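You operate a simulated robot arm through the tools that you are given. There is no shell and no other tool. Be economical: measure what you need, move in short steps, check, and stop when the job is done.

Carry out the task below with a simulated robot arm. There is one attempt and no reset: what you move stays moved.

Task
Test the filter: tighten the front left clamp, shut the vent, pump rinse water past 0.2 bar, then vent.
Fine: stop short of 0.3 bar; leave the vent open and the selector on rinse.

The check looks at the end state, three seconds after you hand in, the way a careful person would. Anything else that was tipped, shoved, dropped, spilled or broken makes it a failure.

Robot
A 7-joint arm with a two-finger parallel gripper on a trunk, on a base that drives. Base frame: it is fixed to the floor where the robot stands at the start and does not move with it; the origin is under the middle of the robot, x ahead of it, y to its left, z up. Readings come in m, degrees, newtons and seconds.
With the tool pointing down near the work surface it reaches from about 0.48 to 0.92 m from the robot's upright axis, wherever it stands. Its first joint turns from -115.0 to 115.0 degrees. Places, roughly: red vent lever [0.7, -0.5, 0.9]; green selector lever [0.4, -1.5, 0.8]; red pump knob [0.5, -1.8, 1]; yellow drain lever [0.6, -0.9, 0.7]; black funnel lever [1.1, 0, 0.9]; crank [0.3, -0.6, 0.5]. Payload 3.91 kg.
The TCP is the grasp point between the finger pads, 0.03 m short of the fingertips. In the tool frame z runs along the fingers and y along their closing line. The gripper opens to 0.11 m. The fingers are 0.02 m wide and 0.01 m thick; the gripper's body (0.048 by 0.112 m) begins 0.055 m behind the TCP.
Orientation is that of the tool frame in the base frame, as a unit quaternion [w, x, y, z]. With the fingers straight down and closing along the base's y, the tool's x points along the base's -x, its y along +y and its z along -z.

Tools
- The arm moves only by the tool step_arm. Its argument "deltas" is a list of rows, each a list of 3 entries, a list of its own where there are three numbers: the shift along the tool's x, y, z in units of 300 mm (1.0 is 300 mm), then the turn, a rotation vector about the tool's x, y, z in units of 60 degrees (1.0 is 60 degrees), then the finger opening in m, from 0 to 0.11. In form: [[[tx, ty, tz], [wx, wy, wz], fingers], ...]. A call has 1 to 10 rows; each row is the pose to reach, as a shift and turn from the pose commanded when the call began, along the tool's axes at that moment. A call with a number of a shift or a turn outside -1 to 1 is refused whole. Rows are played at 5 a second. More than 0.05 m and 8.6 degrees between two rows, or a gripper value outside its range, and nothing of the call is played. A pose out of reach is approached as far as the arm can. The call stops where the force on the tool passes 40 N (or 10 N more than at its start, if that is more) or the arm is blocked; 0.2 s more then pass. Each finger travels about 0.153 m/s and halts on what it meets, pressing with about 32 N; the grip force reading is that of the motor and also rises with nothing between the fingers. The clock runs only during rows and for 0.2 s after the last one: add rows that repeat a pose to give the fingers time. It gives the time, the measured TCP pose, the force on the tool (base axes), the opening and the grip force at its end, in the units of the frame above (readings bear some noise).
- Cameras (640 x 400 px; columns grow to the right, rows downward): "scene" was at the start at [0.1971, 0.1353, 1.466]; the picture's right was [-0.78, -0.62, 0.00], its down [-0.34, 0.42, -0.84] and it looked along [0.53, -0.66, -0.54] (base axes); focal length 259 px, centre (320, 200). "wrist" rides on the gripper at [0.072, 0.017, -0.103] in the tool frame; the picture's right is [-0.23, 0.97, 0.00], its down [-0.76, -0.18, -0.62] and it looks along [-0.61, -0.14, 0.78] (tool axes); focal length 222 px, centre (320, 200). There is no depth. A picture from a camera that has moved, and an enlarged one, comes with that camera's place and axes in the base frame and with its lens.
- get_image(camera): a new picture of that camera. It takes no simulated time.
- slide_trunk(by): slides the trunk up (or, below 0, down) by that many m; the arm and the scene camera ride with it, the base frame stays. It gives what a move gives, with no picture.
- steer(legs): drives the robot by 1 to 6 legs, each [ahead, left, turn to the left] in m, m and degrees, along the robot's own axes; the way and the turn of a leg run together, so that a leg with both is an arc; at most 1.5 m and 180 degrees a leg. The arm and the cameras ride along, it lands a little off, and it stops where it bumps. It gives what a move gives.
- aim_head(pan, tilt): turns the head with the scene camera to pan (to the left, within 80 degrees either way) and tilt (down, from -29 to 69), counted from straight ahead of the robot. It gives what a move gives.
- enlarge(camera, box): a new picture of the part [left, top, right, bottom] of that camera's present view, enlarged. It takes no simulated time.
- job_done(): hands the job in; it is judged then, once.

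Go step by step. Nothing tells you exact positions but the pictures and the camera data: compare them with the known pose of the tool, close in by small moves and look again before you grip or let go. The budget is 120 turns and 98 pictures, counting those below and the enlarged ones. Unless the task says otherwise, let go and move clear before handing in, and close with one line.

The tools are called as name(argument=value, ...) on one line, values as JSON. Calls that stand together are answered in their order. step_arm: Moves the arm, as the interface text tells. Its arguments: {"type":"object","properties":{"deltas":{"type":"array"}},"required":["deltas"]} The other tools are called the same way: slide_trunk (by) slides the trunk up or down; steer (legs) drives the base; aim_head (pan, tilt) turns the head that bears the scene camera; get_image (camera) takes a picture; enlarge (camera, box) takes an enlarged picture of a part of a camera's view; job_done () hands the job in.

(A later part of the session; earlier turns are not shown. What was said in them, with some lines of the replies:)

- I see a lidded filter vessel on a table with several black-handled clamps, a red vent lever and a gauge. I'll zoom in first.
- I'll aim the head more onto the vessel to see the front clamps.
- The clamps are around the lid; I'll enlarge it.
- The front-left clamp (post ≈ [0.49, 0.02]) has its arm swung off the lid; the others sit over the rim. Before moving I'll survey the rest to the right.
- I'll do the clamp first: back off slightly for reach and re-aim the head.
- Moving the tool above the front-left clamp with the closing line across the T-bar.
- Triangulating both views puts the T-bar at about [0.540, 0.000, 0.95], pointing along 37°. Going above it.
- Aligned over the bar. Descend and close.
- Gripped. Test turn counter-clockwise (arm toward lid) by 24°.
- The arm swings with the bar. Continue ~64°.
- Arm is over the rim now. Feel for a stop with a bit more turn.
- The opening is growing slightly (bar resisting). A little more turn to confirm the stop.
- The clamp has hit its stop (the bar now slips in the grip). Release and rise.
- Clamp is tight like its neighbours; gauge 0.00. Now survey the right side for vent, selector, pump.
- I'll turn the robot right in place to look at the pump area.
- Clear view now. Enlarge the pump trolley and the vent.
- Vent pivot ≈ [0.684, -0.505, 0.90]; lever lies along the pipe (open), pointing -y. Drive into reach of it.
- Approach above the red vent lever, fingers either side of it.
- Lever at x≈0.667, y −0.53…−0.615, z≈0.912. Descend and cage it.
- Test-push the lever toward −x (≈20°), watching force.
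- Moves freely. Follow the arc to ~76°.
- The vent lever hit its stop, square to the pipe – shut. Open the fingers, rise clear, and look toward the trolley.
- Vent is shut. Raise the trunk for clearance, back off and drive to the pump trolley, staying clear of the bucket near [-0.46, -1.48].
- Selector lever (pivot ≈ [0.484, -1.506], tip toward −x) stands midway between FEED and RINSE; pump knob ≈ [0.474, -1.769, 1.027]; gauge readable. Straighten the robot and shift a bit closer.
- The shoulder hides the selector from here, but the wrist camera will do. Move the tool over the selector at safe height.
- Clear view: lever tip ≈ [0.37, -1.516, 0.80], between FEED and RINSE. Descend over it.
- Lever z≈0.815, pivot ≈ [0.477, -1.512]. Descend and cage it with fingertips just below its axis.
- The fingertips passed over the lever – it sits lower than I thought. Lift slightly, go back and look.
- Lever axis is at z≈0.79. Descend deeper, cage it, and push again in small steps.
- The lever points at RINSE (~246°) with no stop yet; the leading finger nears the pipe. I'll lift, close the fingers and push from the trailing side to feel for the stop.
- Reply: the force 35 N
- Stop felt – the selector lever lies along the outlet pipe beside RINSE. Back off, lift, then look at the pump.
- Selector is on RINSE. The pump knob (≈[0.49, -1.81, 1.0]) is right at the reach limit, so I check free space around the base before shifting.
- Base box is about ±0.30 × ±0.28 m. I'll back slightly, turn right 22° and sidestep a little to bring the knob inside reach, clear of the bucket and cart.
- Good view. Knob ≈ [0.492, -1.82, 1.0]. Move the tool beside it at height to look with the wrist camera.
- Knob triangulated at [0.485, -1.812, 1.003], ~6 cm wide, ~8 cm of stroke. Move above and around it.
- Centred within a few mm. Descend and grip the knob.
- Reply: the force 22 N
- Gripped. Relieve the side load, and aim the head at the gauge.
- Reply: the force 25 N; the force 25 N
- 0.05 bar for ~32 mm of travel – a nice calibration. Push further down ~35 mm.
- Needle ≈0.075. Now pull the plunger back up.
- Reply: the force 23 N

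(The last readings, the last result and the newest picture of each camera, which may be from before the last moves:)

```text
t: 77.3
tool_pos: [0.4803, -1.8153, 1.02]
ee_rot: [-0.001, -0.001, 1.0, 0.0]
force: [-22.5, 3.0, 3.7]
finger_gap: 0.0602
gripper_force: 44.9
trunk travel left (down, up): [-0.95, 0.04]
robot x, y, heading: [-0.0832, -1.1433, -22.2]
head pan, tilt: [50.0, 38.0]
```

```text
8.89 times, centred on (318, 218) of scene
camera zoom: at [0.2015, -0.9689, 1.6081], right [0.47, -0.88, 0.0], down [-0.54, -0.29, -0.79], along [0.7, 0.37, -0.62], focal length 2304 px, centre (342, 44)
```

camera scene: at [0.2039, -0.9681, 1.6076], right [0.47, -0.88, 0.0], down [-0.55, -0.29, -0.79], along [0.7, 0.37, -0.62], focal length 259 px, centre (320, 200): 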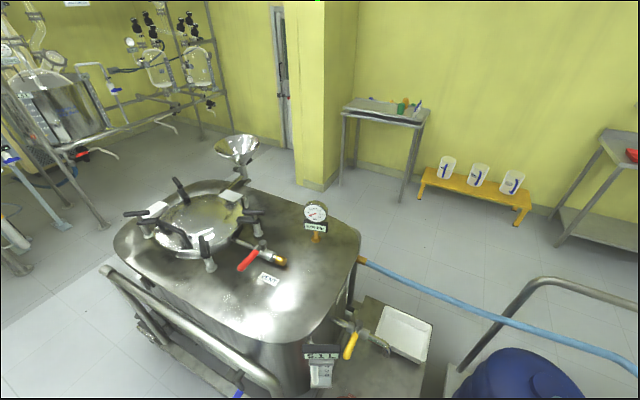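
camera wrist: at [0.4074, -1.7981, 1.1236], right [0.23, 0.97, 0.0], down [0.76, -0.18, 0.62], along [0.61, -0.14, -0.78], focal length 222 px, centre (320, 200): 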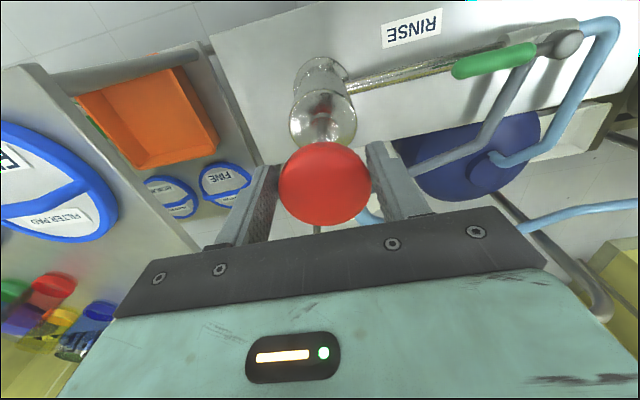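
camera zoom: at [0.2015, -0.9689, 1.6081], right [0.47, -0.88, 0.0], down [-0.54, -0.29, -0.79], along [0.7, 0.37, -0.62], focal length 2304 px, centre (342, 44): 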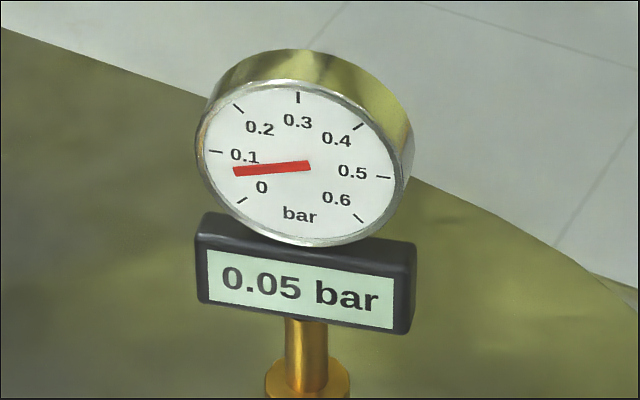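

Needle reads ≈0.06 bar after one ~65 mm stroke (the display rounds to 0.05). Do two more full strokes, checking between.

step_arm(deltas=[[[0.006, 0, 0.055], [0, 0, 0], 0.0], [[0.006, 0, 0.11], [0, 0, 0], 0.0], [[0.006, 0, 0.165], [0, 0, 0], 0.0], [[0.006, 0, 0.22], [0, 0, 0], 0.0], [[0.006, 0, 0.22], [0, 0, 0], 0.0], [[0.006, 0, 0.165], [0, 0, 0], 0.0], [[0.006, 0, 0.11], [0, 0, 0], 0.0], [[0.006, 0, 0.055], [0, 0, 0], 0.0], [[0.006, 0, 0], [0, 0, 0], 0.0]])

enlarge(camera="scene", box=[295, 195, 340, 240])

```text
t: 79.3
tool_pos: [0.4806, -1.8169, 1.0204]
ee_rot: [0.0, -0.002, 1.0, 0.0]
force: [-10.4, -0.4, -6.4]
finger_gap: 0.0607
gripper_force: 45.2
trunk travel left (down, up): [-0.95, 0.04]
robot x, y, heading: [-0.0817, -1.1418, -21.9]
head pan, tilt: [50.0, 38.0]
```

```text
8.89 times, centred on (318, 218) of scene
camera zoom: at [0.2026, -0.9694, 1.6076], right [0.47, -0.88, 0.0], down [-0.54, -0.29, -0.79], along [0.7, 0.37, -0.62], focal length 2304 px, centre (342, 44)
```

zoom: 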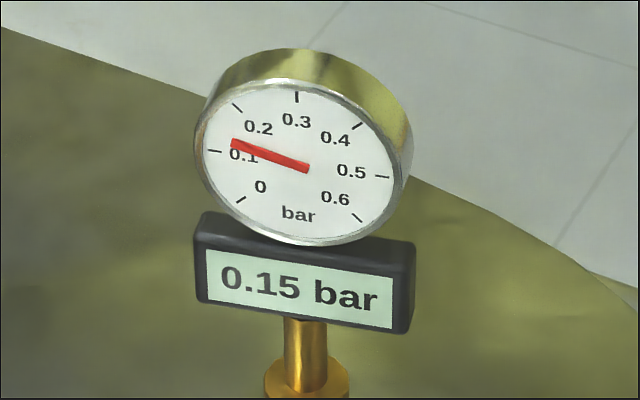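

≈0.13 bar. One more full stroke → ≈0.195.

step_arm(deltas=[[[0.003, 0, 0.055], [0, 0, 0], 0.0], [[0.003, 0, 0.11], [0, 0, 0], 0.0], [[0.003, 0, 0.165], [0, 0, 0], 0.0], [[0.003, 0, 0.22], [0, 0, 0], 0.0], [[0.003, 0, 0.22], [0, 0, 0], 0.0], [[0.003, 0, 0.165], [0, 0, 0], 0.0], [[0.003, 0, 0.11], [0, 0, 0], 0.0], [[0.003, 0, 0.055], [0, 0, 0], 0.0], [[0.003, 0, 0], [0, 0, 0], 0.0]])

enlarge(camera="scene", box=[295, 195, 340, 240])

```text
t: 81.3
tool_pos: [0.4792, -1.8156, 1.0192]
ee_rot: [0.0, -0.001, 1.0, 0.0]
force: [-1.9, -0.6, -4.3]
finger_gap: 0.0604
gripper_force: 45.0
trunk travel left (down, up): [-0.95, 0.04]
robot x, y, heading: [-0.0843, -1.1423, -22.1]
head pan, tilt: [50.0, 38.0]
```

```text
8.89 times, centred on (318, 218) of scene
camera zoom: at [0.203, -0.9693, 1.6076], right [0.47, -0.88, 0.0], down [-0.54, -0.29, -0.79], along [0.7, 0.37, -0.62], focal length 2304 px, centre (342, 44)
```

zoom: 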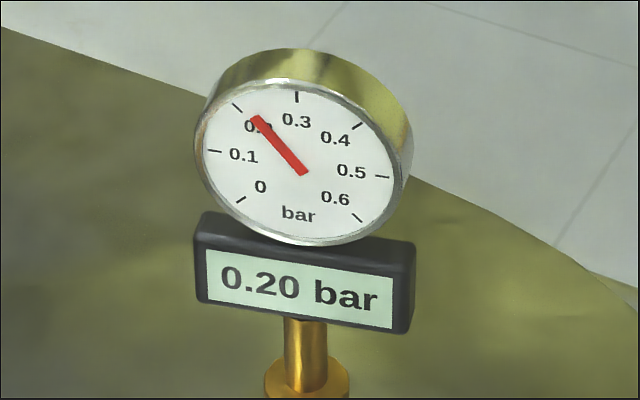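

≈0.21 bar. A ~30 mm part stroke will put it clearly past 0.2 (≈0.25), well short of 0.3.

step_arm(deltas=[[[0, 0, 0.045], [0, 0, 0], 0.0], [[0, 0, 0.09], [0, 0, 0], 0.0], [[0, 0, 0.09], [0, 0, 0], 0.0]])

enlarge(camera="scene", box=[295, 195, 340, 240])

```text
t: 82.2
tool_pos: [0.4796, -1.8155, 0.9942]
ee_rot: [0.001, -0.001, 1.0, -0.001]
force: [1.8, -0.6, 6.4]
finger_gap: 0.0603
gripper_force: 44.8
trunk travel left (down, up): [-0.95, 0.04]
robot x, y, heading: [-0.081, -1.1468, -21.9]
head pan, tilt: [50.0, 38.0]
```

```text
8.89 times, centred on (318, 218) of scene
camera zoom: at [0.2028, -0.9689, 1.6079], right [0.47, -0.88, 0.0], down [-0.54, -0.29, -0.79], along [0.7, 0.37, -0.62], focal length 2304 px, centre (342, 44)
```

zoom: 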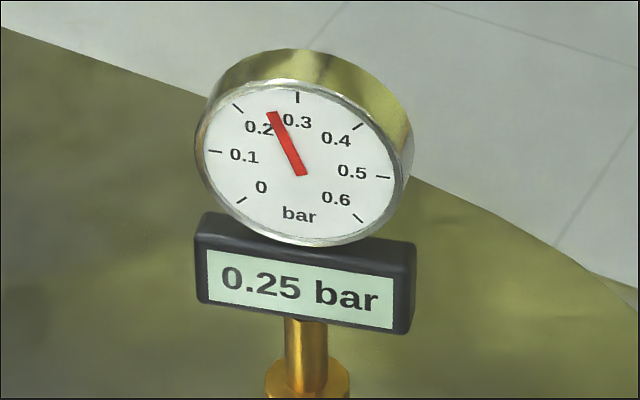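

0.25 bar reached. Release the knob and rise clear.

step_arm(deltas=[[[0, 0, 0], [0, 0, 0], 0.1], [[0, 0, 0], [0, 0, 0], 0.1], [[0, 0, -0.15], [0, 0, 0], 0.1], [[0, 0, -0.3], [0, 0, 0], 0.1], [[0, 0, -0.45], [0, 0, 0], 0.1], [[0, 0, -0.6], [0, 0, 0], 0.08], [[0, 0, -0.75], [0, 0, 0], 0.06], [[0, 0, -0.9], [0, 0, 0], 0.06], [[0, 0, -1.0], [0, 0, 0], 0.06]])

enlarge(camera="scene", box=[295, 195, 340, 240])

```text
t: 84.2
tool_pos: [0.4794, -1.8191, 1.2926]
ee_rot: [0.0, -0.001, 1.0, 0.0]
force: [0.9, -0.1, 0.4]
finger_gap: 0.0602
gripper_force: 0.1
trunk travel left (down, up): [-0.95, 0.04]
robot x, y, heading: [-0.0828, -1.1472, -22.1]
head pan, tilt: [50.0, 38.0]
```

```text
8.89 times, centred on (318, 218) of scene
camera zoom: at [0.203, -0.9692, 1.6078], right [0.47, -0.88, 0.0], down [-0.54, -0.29, -0.79], along [0.7, 0.37, -0.62], focal length 2304 px, centre (342, 44)
```

zoom: 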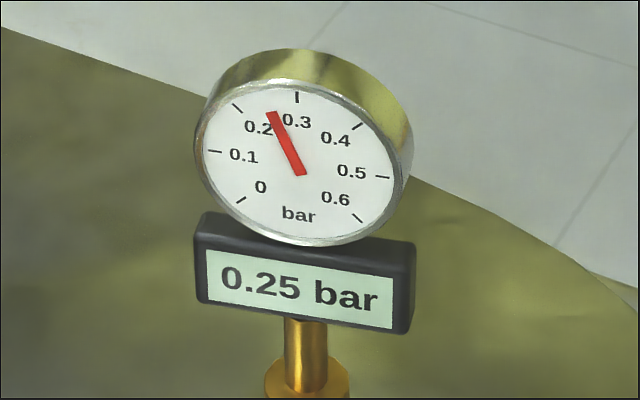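

Pressure holds. Drive back to the vent position.

steer(legs=[[-0.3, 0.3, 0], [-0.26, 0.5, 0], [0.2, -0.025, 0]])

aim_head(pan=-15, tilt=40)

get_image(camera="scene")

```text
t: 90.8
tool_pos: [0.4431, -0.9364, 1.2925]
ee_rot: [-0.001, -0.011, 1.0, 0.0]
force: [-0.2, 0.1, 0.2]
finger_gap: 0.06
gripper_force: 0.0
trunk travel left (down, up): [-0.95, 0.04]
robot x, y, heading: [-0.1282, -0.2774, -20.9]
head pan, tilt: [50.0, 38.0]
```

```text
t: 92.2
tool_pos: [0.445, -0.9368, 1.2932]
ee_rot: [0.0, -0.011, 1.0, 0.0]
force: [-1.1, -0.3, 0.7]
finger_gap: 0.0599
gripper_force: 0.1
trunk travel left (down, up): [-0.95, 0.04]
robot x, y, heading: [-0.1282, -0.2745, -21.0]
head pan, tilt: [-15.0, 40.0]
```

```text
18 pictures are left
camera scene: at [0.1439, -0.1856, 1.6048], right [-0.59, -0.81, 0.0], down [-0.52, 0.38, -0.77], along [0.62, -0.45, -0.64], focal length 259 px, centre (320, 200)
```

scene: 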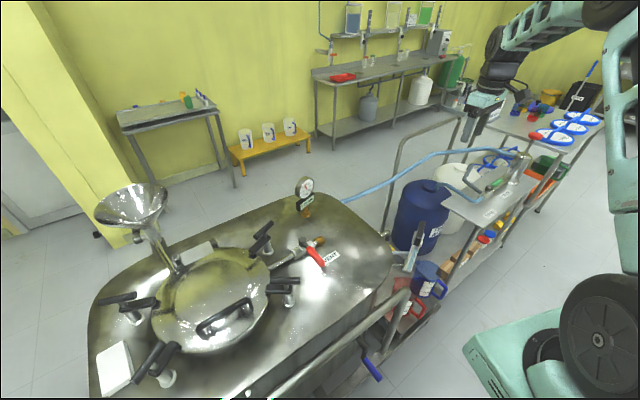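

Lever points toward the robot (shut). Bring the tool back above it at safe height.

step_arm(deltas=[[[-0.05, 0.146, 0], [0, 0, 0], 0.06], [[-0.1, 0.292, 0], [0, 0, 0], 0.06], [[-0.15, 0.438, 0], [0, 0, 0], 0.06], [[-0.2, 0.584, 0], [0, 0, 0], 0.06], [[-0.249, 0.73, 0], [0, 0, 0], 0.06]])

step_arm(deltas=[[[-0.05, 0.146, 0], [0, 0, 0], 0.06], [[-0.1, 0.292, 0], [0, 0, 0], 0.06], [[-0.15, 0.438, 0.1], [0, 0, 0], 0.06], [[-0.2, 0.584, 0.2], [0, 0, 0], 0.06], [[-0.249, 0.73, 0.3], [0, 0, 0], 0.06], [[-0.249, 0.73, 0.45], [0, 0, 0], 0.06], [[-0.249, 0.73, 0.6], [0, 0, 0], 0.06], [[-0.249, 0.73, 0.75], [0, 0, 0], 0.06], [[-0.249, 0.73, 0.9], [0, 0, 0], 0.06]])

get_image(camera="wrist")

enlarge(camera="scene", box=[240, 165, 380, 285])

```text
t: 93.4
tool_pos: [0.5124, -0.7137, 1.2919]
ee_rot: [0.0, -0.011, 1.0, -0.001]
force: [-0.5, -0.5, 0.3]
finger_gap: 0.06
gripper_force: 0.2
trunk travel left (down, up): [-0.95, 0.04]
robot x, y, heading: [-0.1305, -0.2743, -21.3]
head pan, tilt: [-15.0, 40.0]
```

```text
refused: row 3 steps farther than a row can; nothing moved
```

```text
17 pictures are left
camera wrist: at [0.4403, -0.6979, 1.3967], right [0.21, 0.98, 0.0], down [0.77, -0.16, 0.62], along [0.61, -0.13, -0.78], focal length 222 px, centre (320, 200)
```

wrist: 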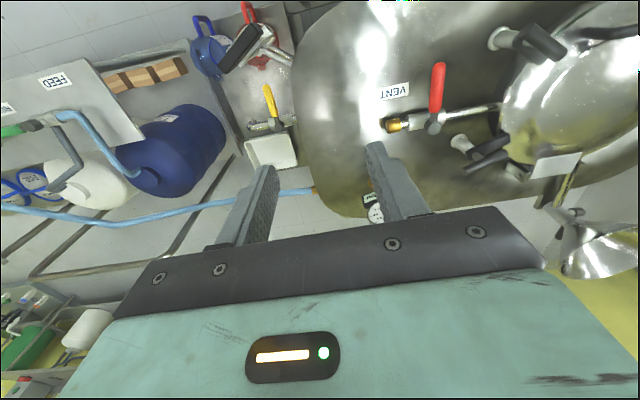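

```text
3.33 times, centred on (310, 225) of scene
camera zoom: at [0.1437, -0.1863, 1.6049], right [-0.59, -0.81, 0.0], down [-0.52, 0.38, -0.77], along [0.62, -0.45, -0.64], focal length 864 px, centre (353, 117)
```

zoom: 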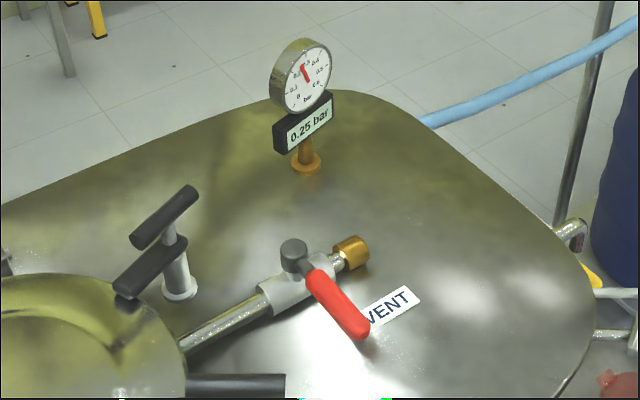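

step_arm(deltas=[[[-0.05, 0.14, 0], [0, 0, 0], 0.06], [[-0.1, 0.28, 0], [0, 0, 0], 0.06], [[-0.15, 0.42, 0.05], [0, 0, 0], 0.06], [[-0.2, 0.56, 0.1], [0, 0, 0], 0.06], [[-0.23, 0.66, 0.2], [0, 0, 0], 0.06], [[-0.257, 0.737, 0.3], [0, 0, 0], 0.06], [[-0.257, 0.737, 0.45], [0, 0, 0], 0.06], [[-0.257, 0.737, 0.6], [0, 0, 0], 0.06], [[-0.257, 0.737, 0.75], [0, 0, 0], 0.06], [[-0.257, 0.737, 0.9], [0, 0, 0], 0.06]])

get_image(camera="wrist")

```text
t: 95.6
tool_pos: [0.5858, -0.4948, 1.0229]
ee_rot: [0.0, -0.011, 1.0, 0.0]
force: [-0.3, -0.3, -0.4]
finger_gap: 0.06
gripper_force: 0.0
trunk travel left (down, up): [-0.95, 0.04]
robot x, y, heading: [-0.1258, -0.2782, -21.2]
head pan, tilt: [-15.0, 40.0]
```

```text
15 pictures are left
camera wrist: at [0.5129, -0.4787, 1.1263], right [0.2, 0.98, 0.0], down [0.76, -0.16, 0.62], along [0.61, -0.13, -0.78], focal length 222 px, centre (320, 200)
```

wrist: 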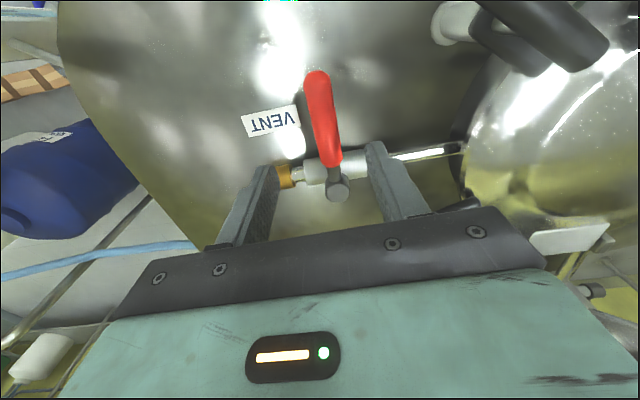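

Aligned. Descend and cage, then swing the lever back toward −y (open).

step_arm(deltas=[[[0, 0.01, 0.12], [0, 0, 0], 0.06], [[0, 0.01, 0.24], [0, 0, 0], 0.06], [[0, 0.01, 0.335], [0, 0, 0], 0.06], [[0, 0.01, 0.335], [0, 0, 0], 0.03], [[0, 0.01, 0.335], [0, 0, 0], 0.03]])

step_arm(deltas=[[[-0.002, -0.052, 0], [0, 0, -0.133], 0.03], [[-0.009, -0.091, 0], [0, 0, -0.267], 0.03], [[-0.022, -0.129, 0], [0, 0, -0.4], 0.03], [[-0.04, -0.165, 0], [0, 0, -0.533], 0.03], [[-0.062, -0.198, 0], [0, 0, -0.667], 0.03], [[-0.09, -0.227, 0], [0, 0, -0.8], 0.03], [[-0.121, -0.252, 0], [0, 0, -0.933], 0.03]])

enlarge(camera="scene", box=[240, 165, 380, 285])

```text
t: 96.8
tool_pos: [0.5877, -0.4901, 0.9218]
ee_rot: [0.0, -0.011, 1.0, 0.0]
force: [-1.2, -0.5, -0.2]
finger_gap: 0.0298
gripper_force: 0.0
trunk travel left (down, up): [-0.95, 0.04]
robot x, y, heading: [-0.1322, -0.2755, -20.8]
head pan, tilt: [-15.0, 40.0]
```

```text
t: 98.4
tool_pos: [0.6252, -0.566, 0.9224]
ee_rot: [0.0, -0.481, 0.877, 0.0]
force: [-0.3, -0.6, 0.6]
finger_gap: 0.0304
gripper_force: 0.4
trunk travel left (down, up): [-0.95, 0.04]
robot x, y, heading: [-0.126, -0.2763, -21.1]
head pan, tilt: [-15.0, 40.0]
```

```text
3.33 times, centred on (310, 225) of scene
camera zoom: at [0.1438, -0.1856, 1.6048], right [-0.59, -0.81, 0.0], down [-0.52, 0.38, -0.77], along [0.62, -0.45, -0.64], focal length 864 px, centre (353, 117)
```

zoom: 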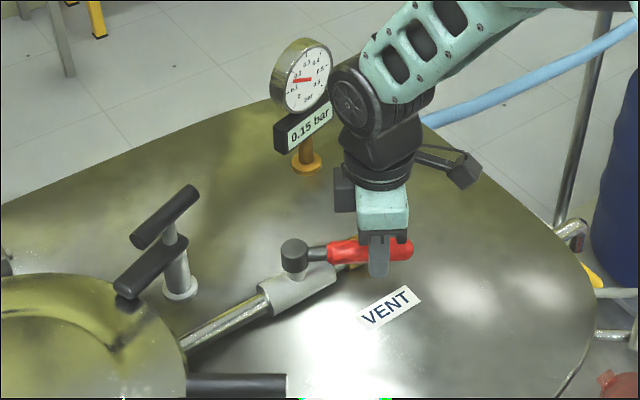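

Pressure is falling as it opens. Continue to the open stop.

step_arm(deltas=[[[-0.002, -0.04, -0.005], [0, 0, -0.133], 0.03], [[-0.009, -0.079, -0.01], [0, 0, -0.267], 0.03], [[-0.022, -0.117, -0.01], [0, 0, -0.4], 0.03], [[-0.04, -0.153, -0.01], [0, 0, -0.533], 0.03], [[-0.062, -0.186, -0.01], [0, 0, -0.667], 0.03]])

enlarge(camera="scene", box=[240, 165, 380, 285])

get_image(camera="wrist")

```text
t: 99.6
tool_pos: [0.6766, -0.5781, 0.925]
ee_rot: [0.003, 0.752, -0.66, -0.004]
force: [-23.9, 4.7, 6.1]
finger_gap: 0.0413
gripper_force: 11.3
trunk travel left (down, up): [-0.95, 0.04]
robot x, y, heading: [-0.1332, -0.2755, -21.1]
head pan, tilt: [-15.0, 40.0]
```

```text
3.33 times, centred on (310, 225) of scene
camera zoom: at [0.142, -0.1853, 1.6053], right [-0.59, -0.81, 0.0], down [-0.52, 0.38, -0.77], along [0.62, -0.45, -0.64], focal length 864 px, centre (353, 117)
```

zoom: 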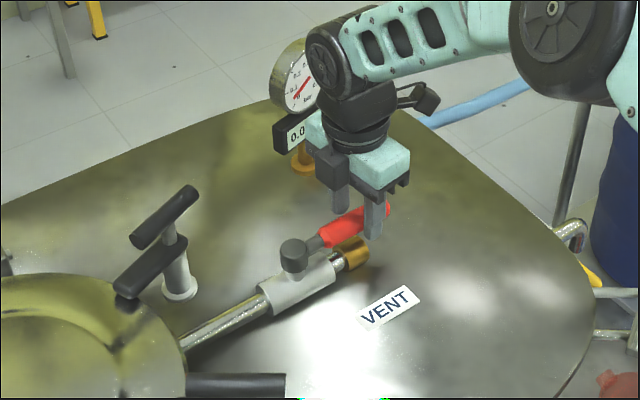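

```text
12 pictures are left
camera wrist: at [0.6705, -0.6514, 1.0288], right [-1.0, 0.1, 0.01], down [0.08, 0.78, 0.62], along [0.06, 0.62, -0.78], focal length 222 px, centre (320, 200)
```

wrist: 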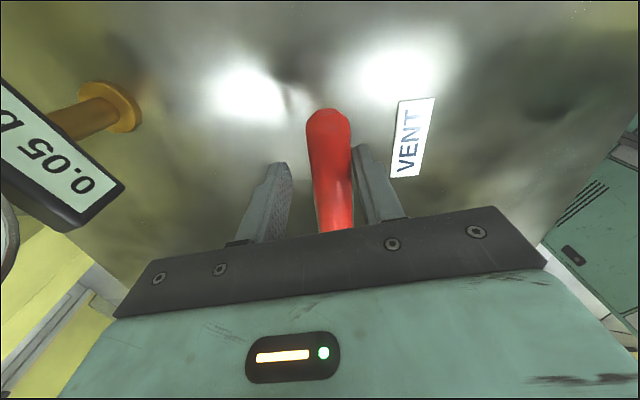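

Open stop reached and pressure is dropping. Ease off, open the fingers and rise straight up.

step_arm(deltas=[[[0, 0.03, 0], [0, 0, 0], 0.06], [[0, 0.03, 0], [0, 0, 0], 0.06], [[0, 0.03, -0.15], [0, 0, 0], 0.06], [[0, 0.03, -0.3], [0, 0, 0], 0.06], [[0, 0.03, -0.45], [0, 0, 0], 0.06], [[0, 0.03, -0.6], [0, 0, 0], 0.06], [[0, 0.03, -0.75], [0, 0, 0], 0.06], [[0, 0.03, -0.9], [0, 0, 0], 0.06]])

enlarge(camera="scene", box=[240, 165, 380, 285])

get_image(camera="scene")

```text
t: 101.4
tool_pos: [0.67, -0.5815, 1.1962]
ee_rot: [0.001, 0.751, -0.66, -0.001]
force: [0.3, -0.1, 0.3]
finger_gap: 0.0601
gripper_force: 0.1
trunk travel left (down, up): [-0.95, 0.04]
robot x, y, heading: [-0.1317, -0.2784, -20.9]
head pan, tilt: [-15.0, 40.0]
```

```text
3.33 times, centred on (310, 225) of scene
camera zoom: at [0.1442, -0.1857, 1.6047], right [-0.59, -0.81, 0.0], down [-0.52, 0.38, -0.77], along [0.62, -0.45, -0.64], focal length 864 px, centre (353, 117)
```

zoom: 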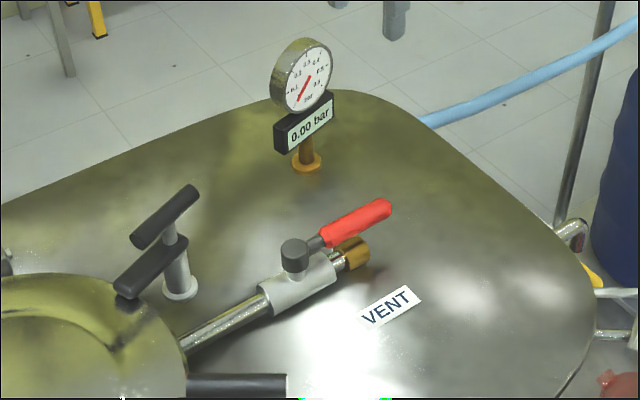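

```text
10 pictures are left
camera scene: at [0.1442, -0.1857, 1.6047], right [-0.59, -0.81, 0.0], down [-0.52, 0.38, -0.77], along [0.62, -0.45, -0.64], focal length 259 px, centre (320, 200)
```

scene: 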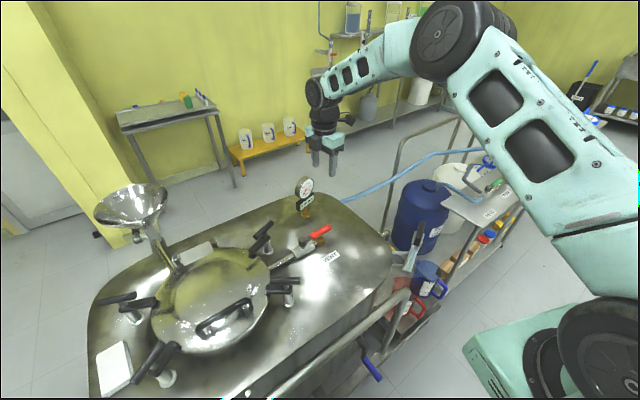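

The gauge is back to 0.00 bar, the vent lever lies along its pipe (open), the selector is still on RINSE, the front left clamp is tight and the tool is clear. Handing in.

job_done()

```text
The job is handed in.
```

The filter test is done and handed in: I tightened the front left clamp, shut the vent, pumped rinse water to about 0.25 bar, then vented to 0.00 bar, leaving the vent open and the selector on rinse.
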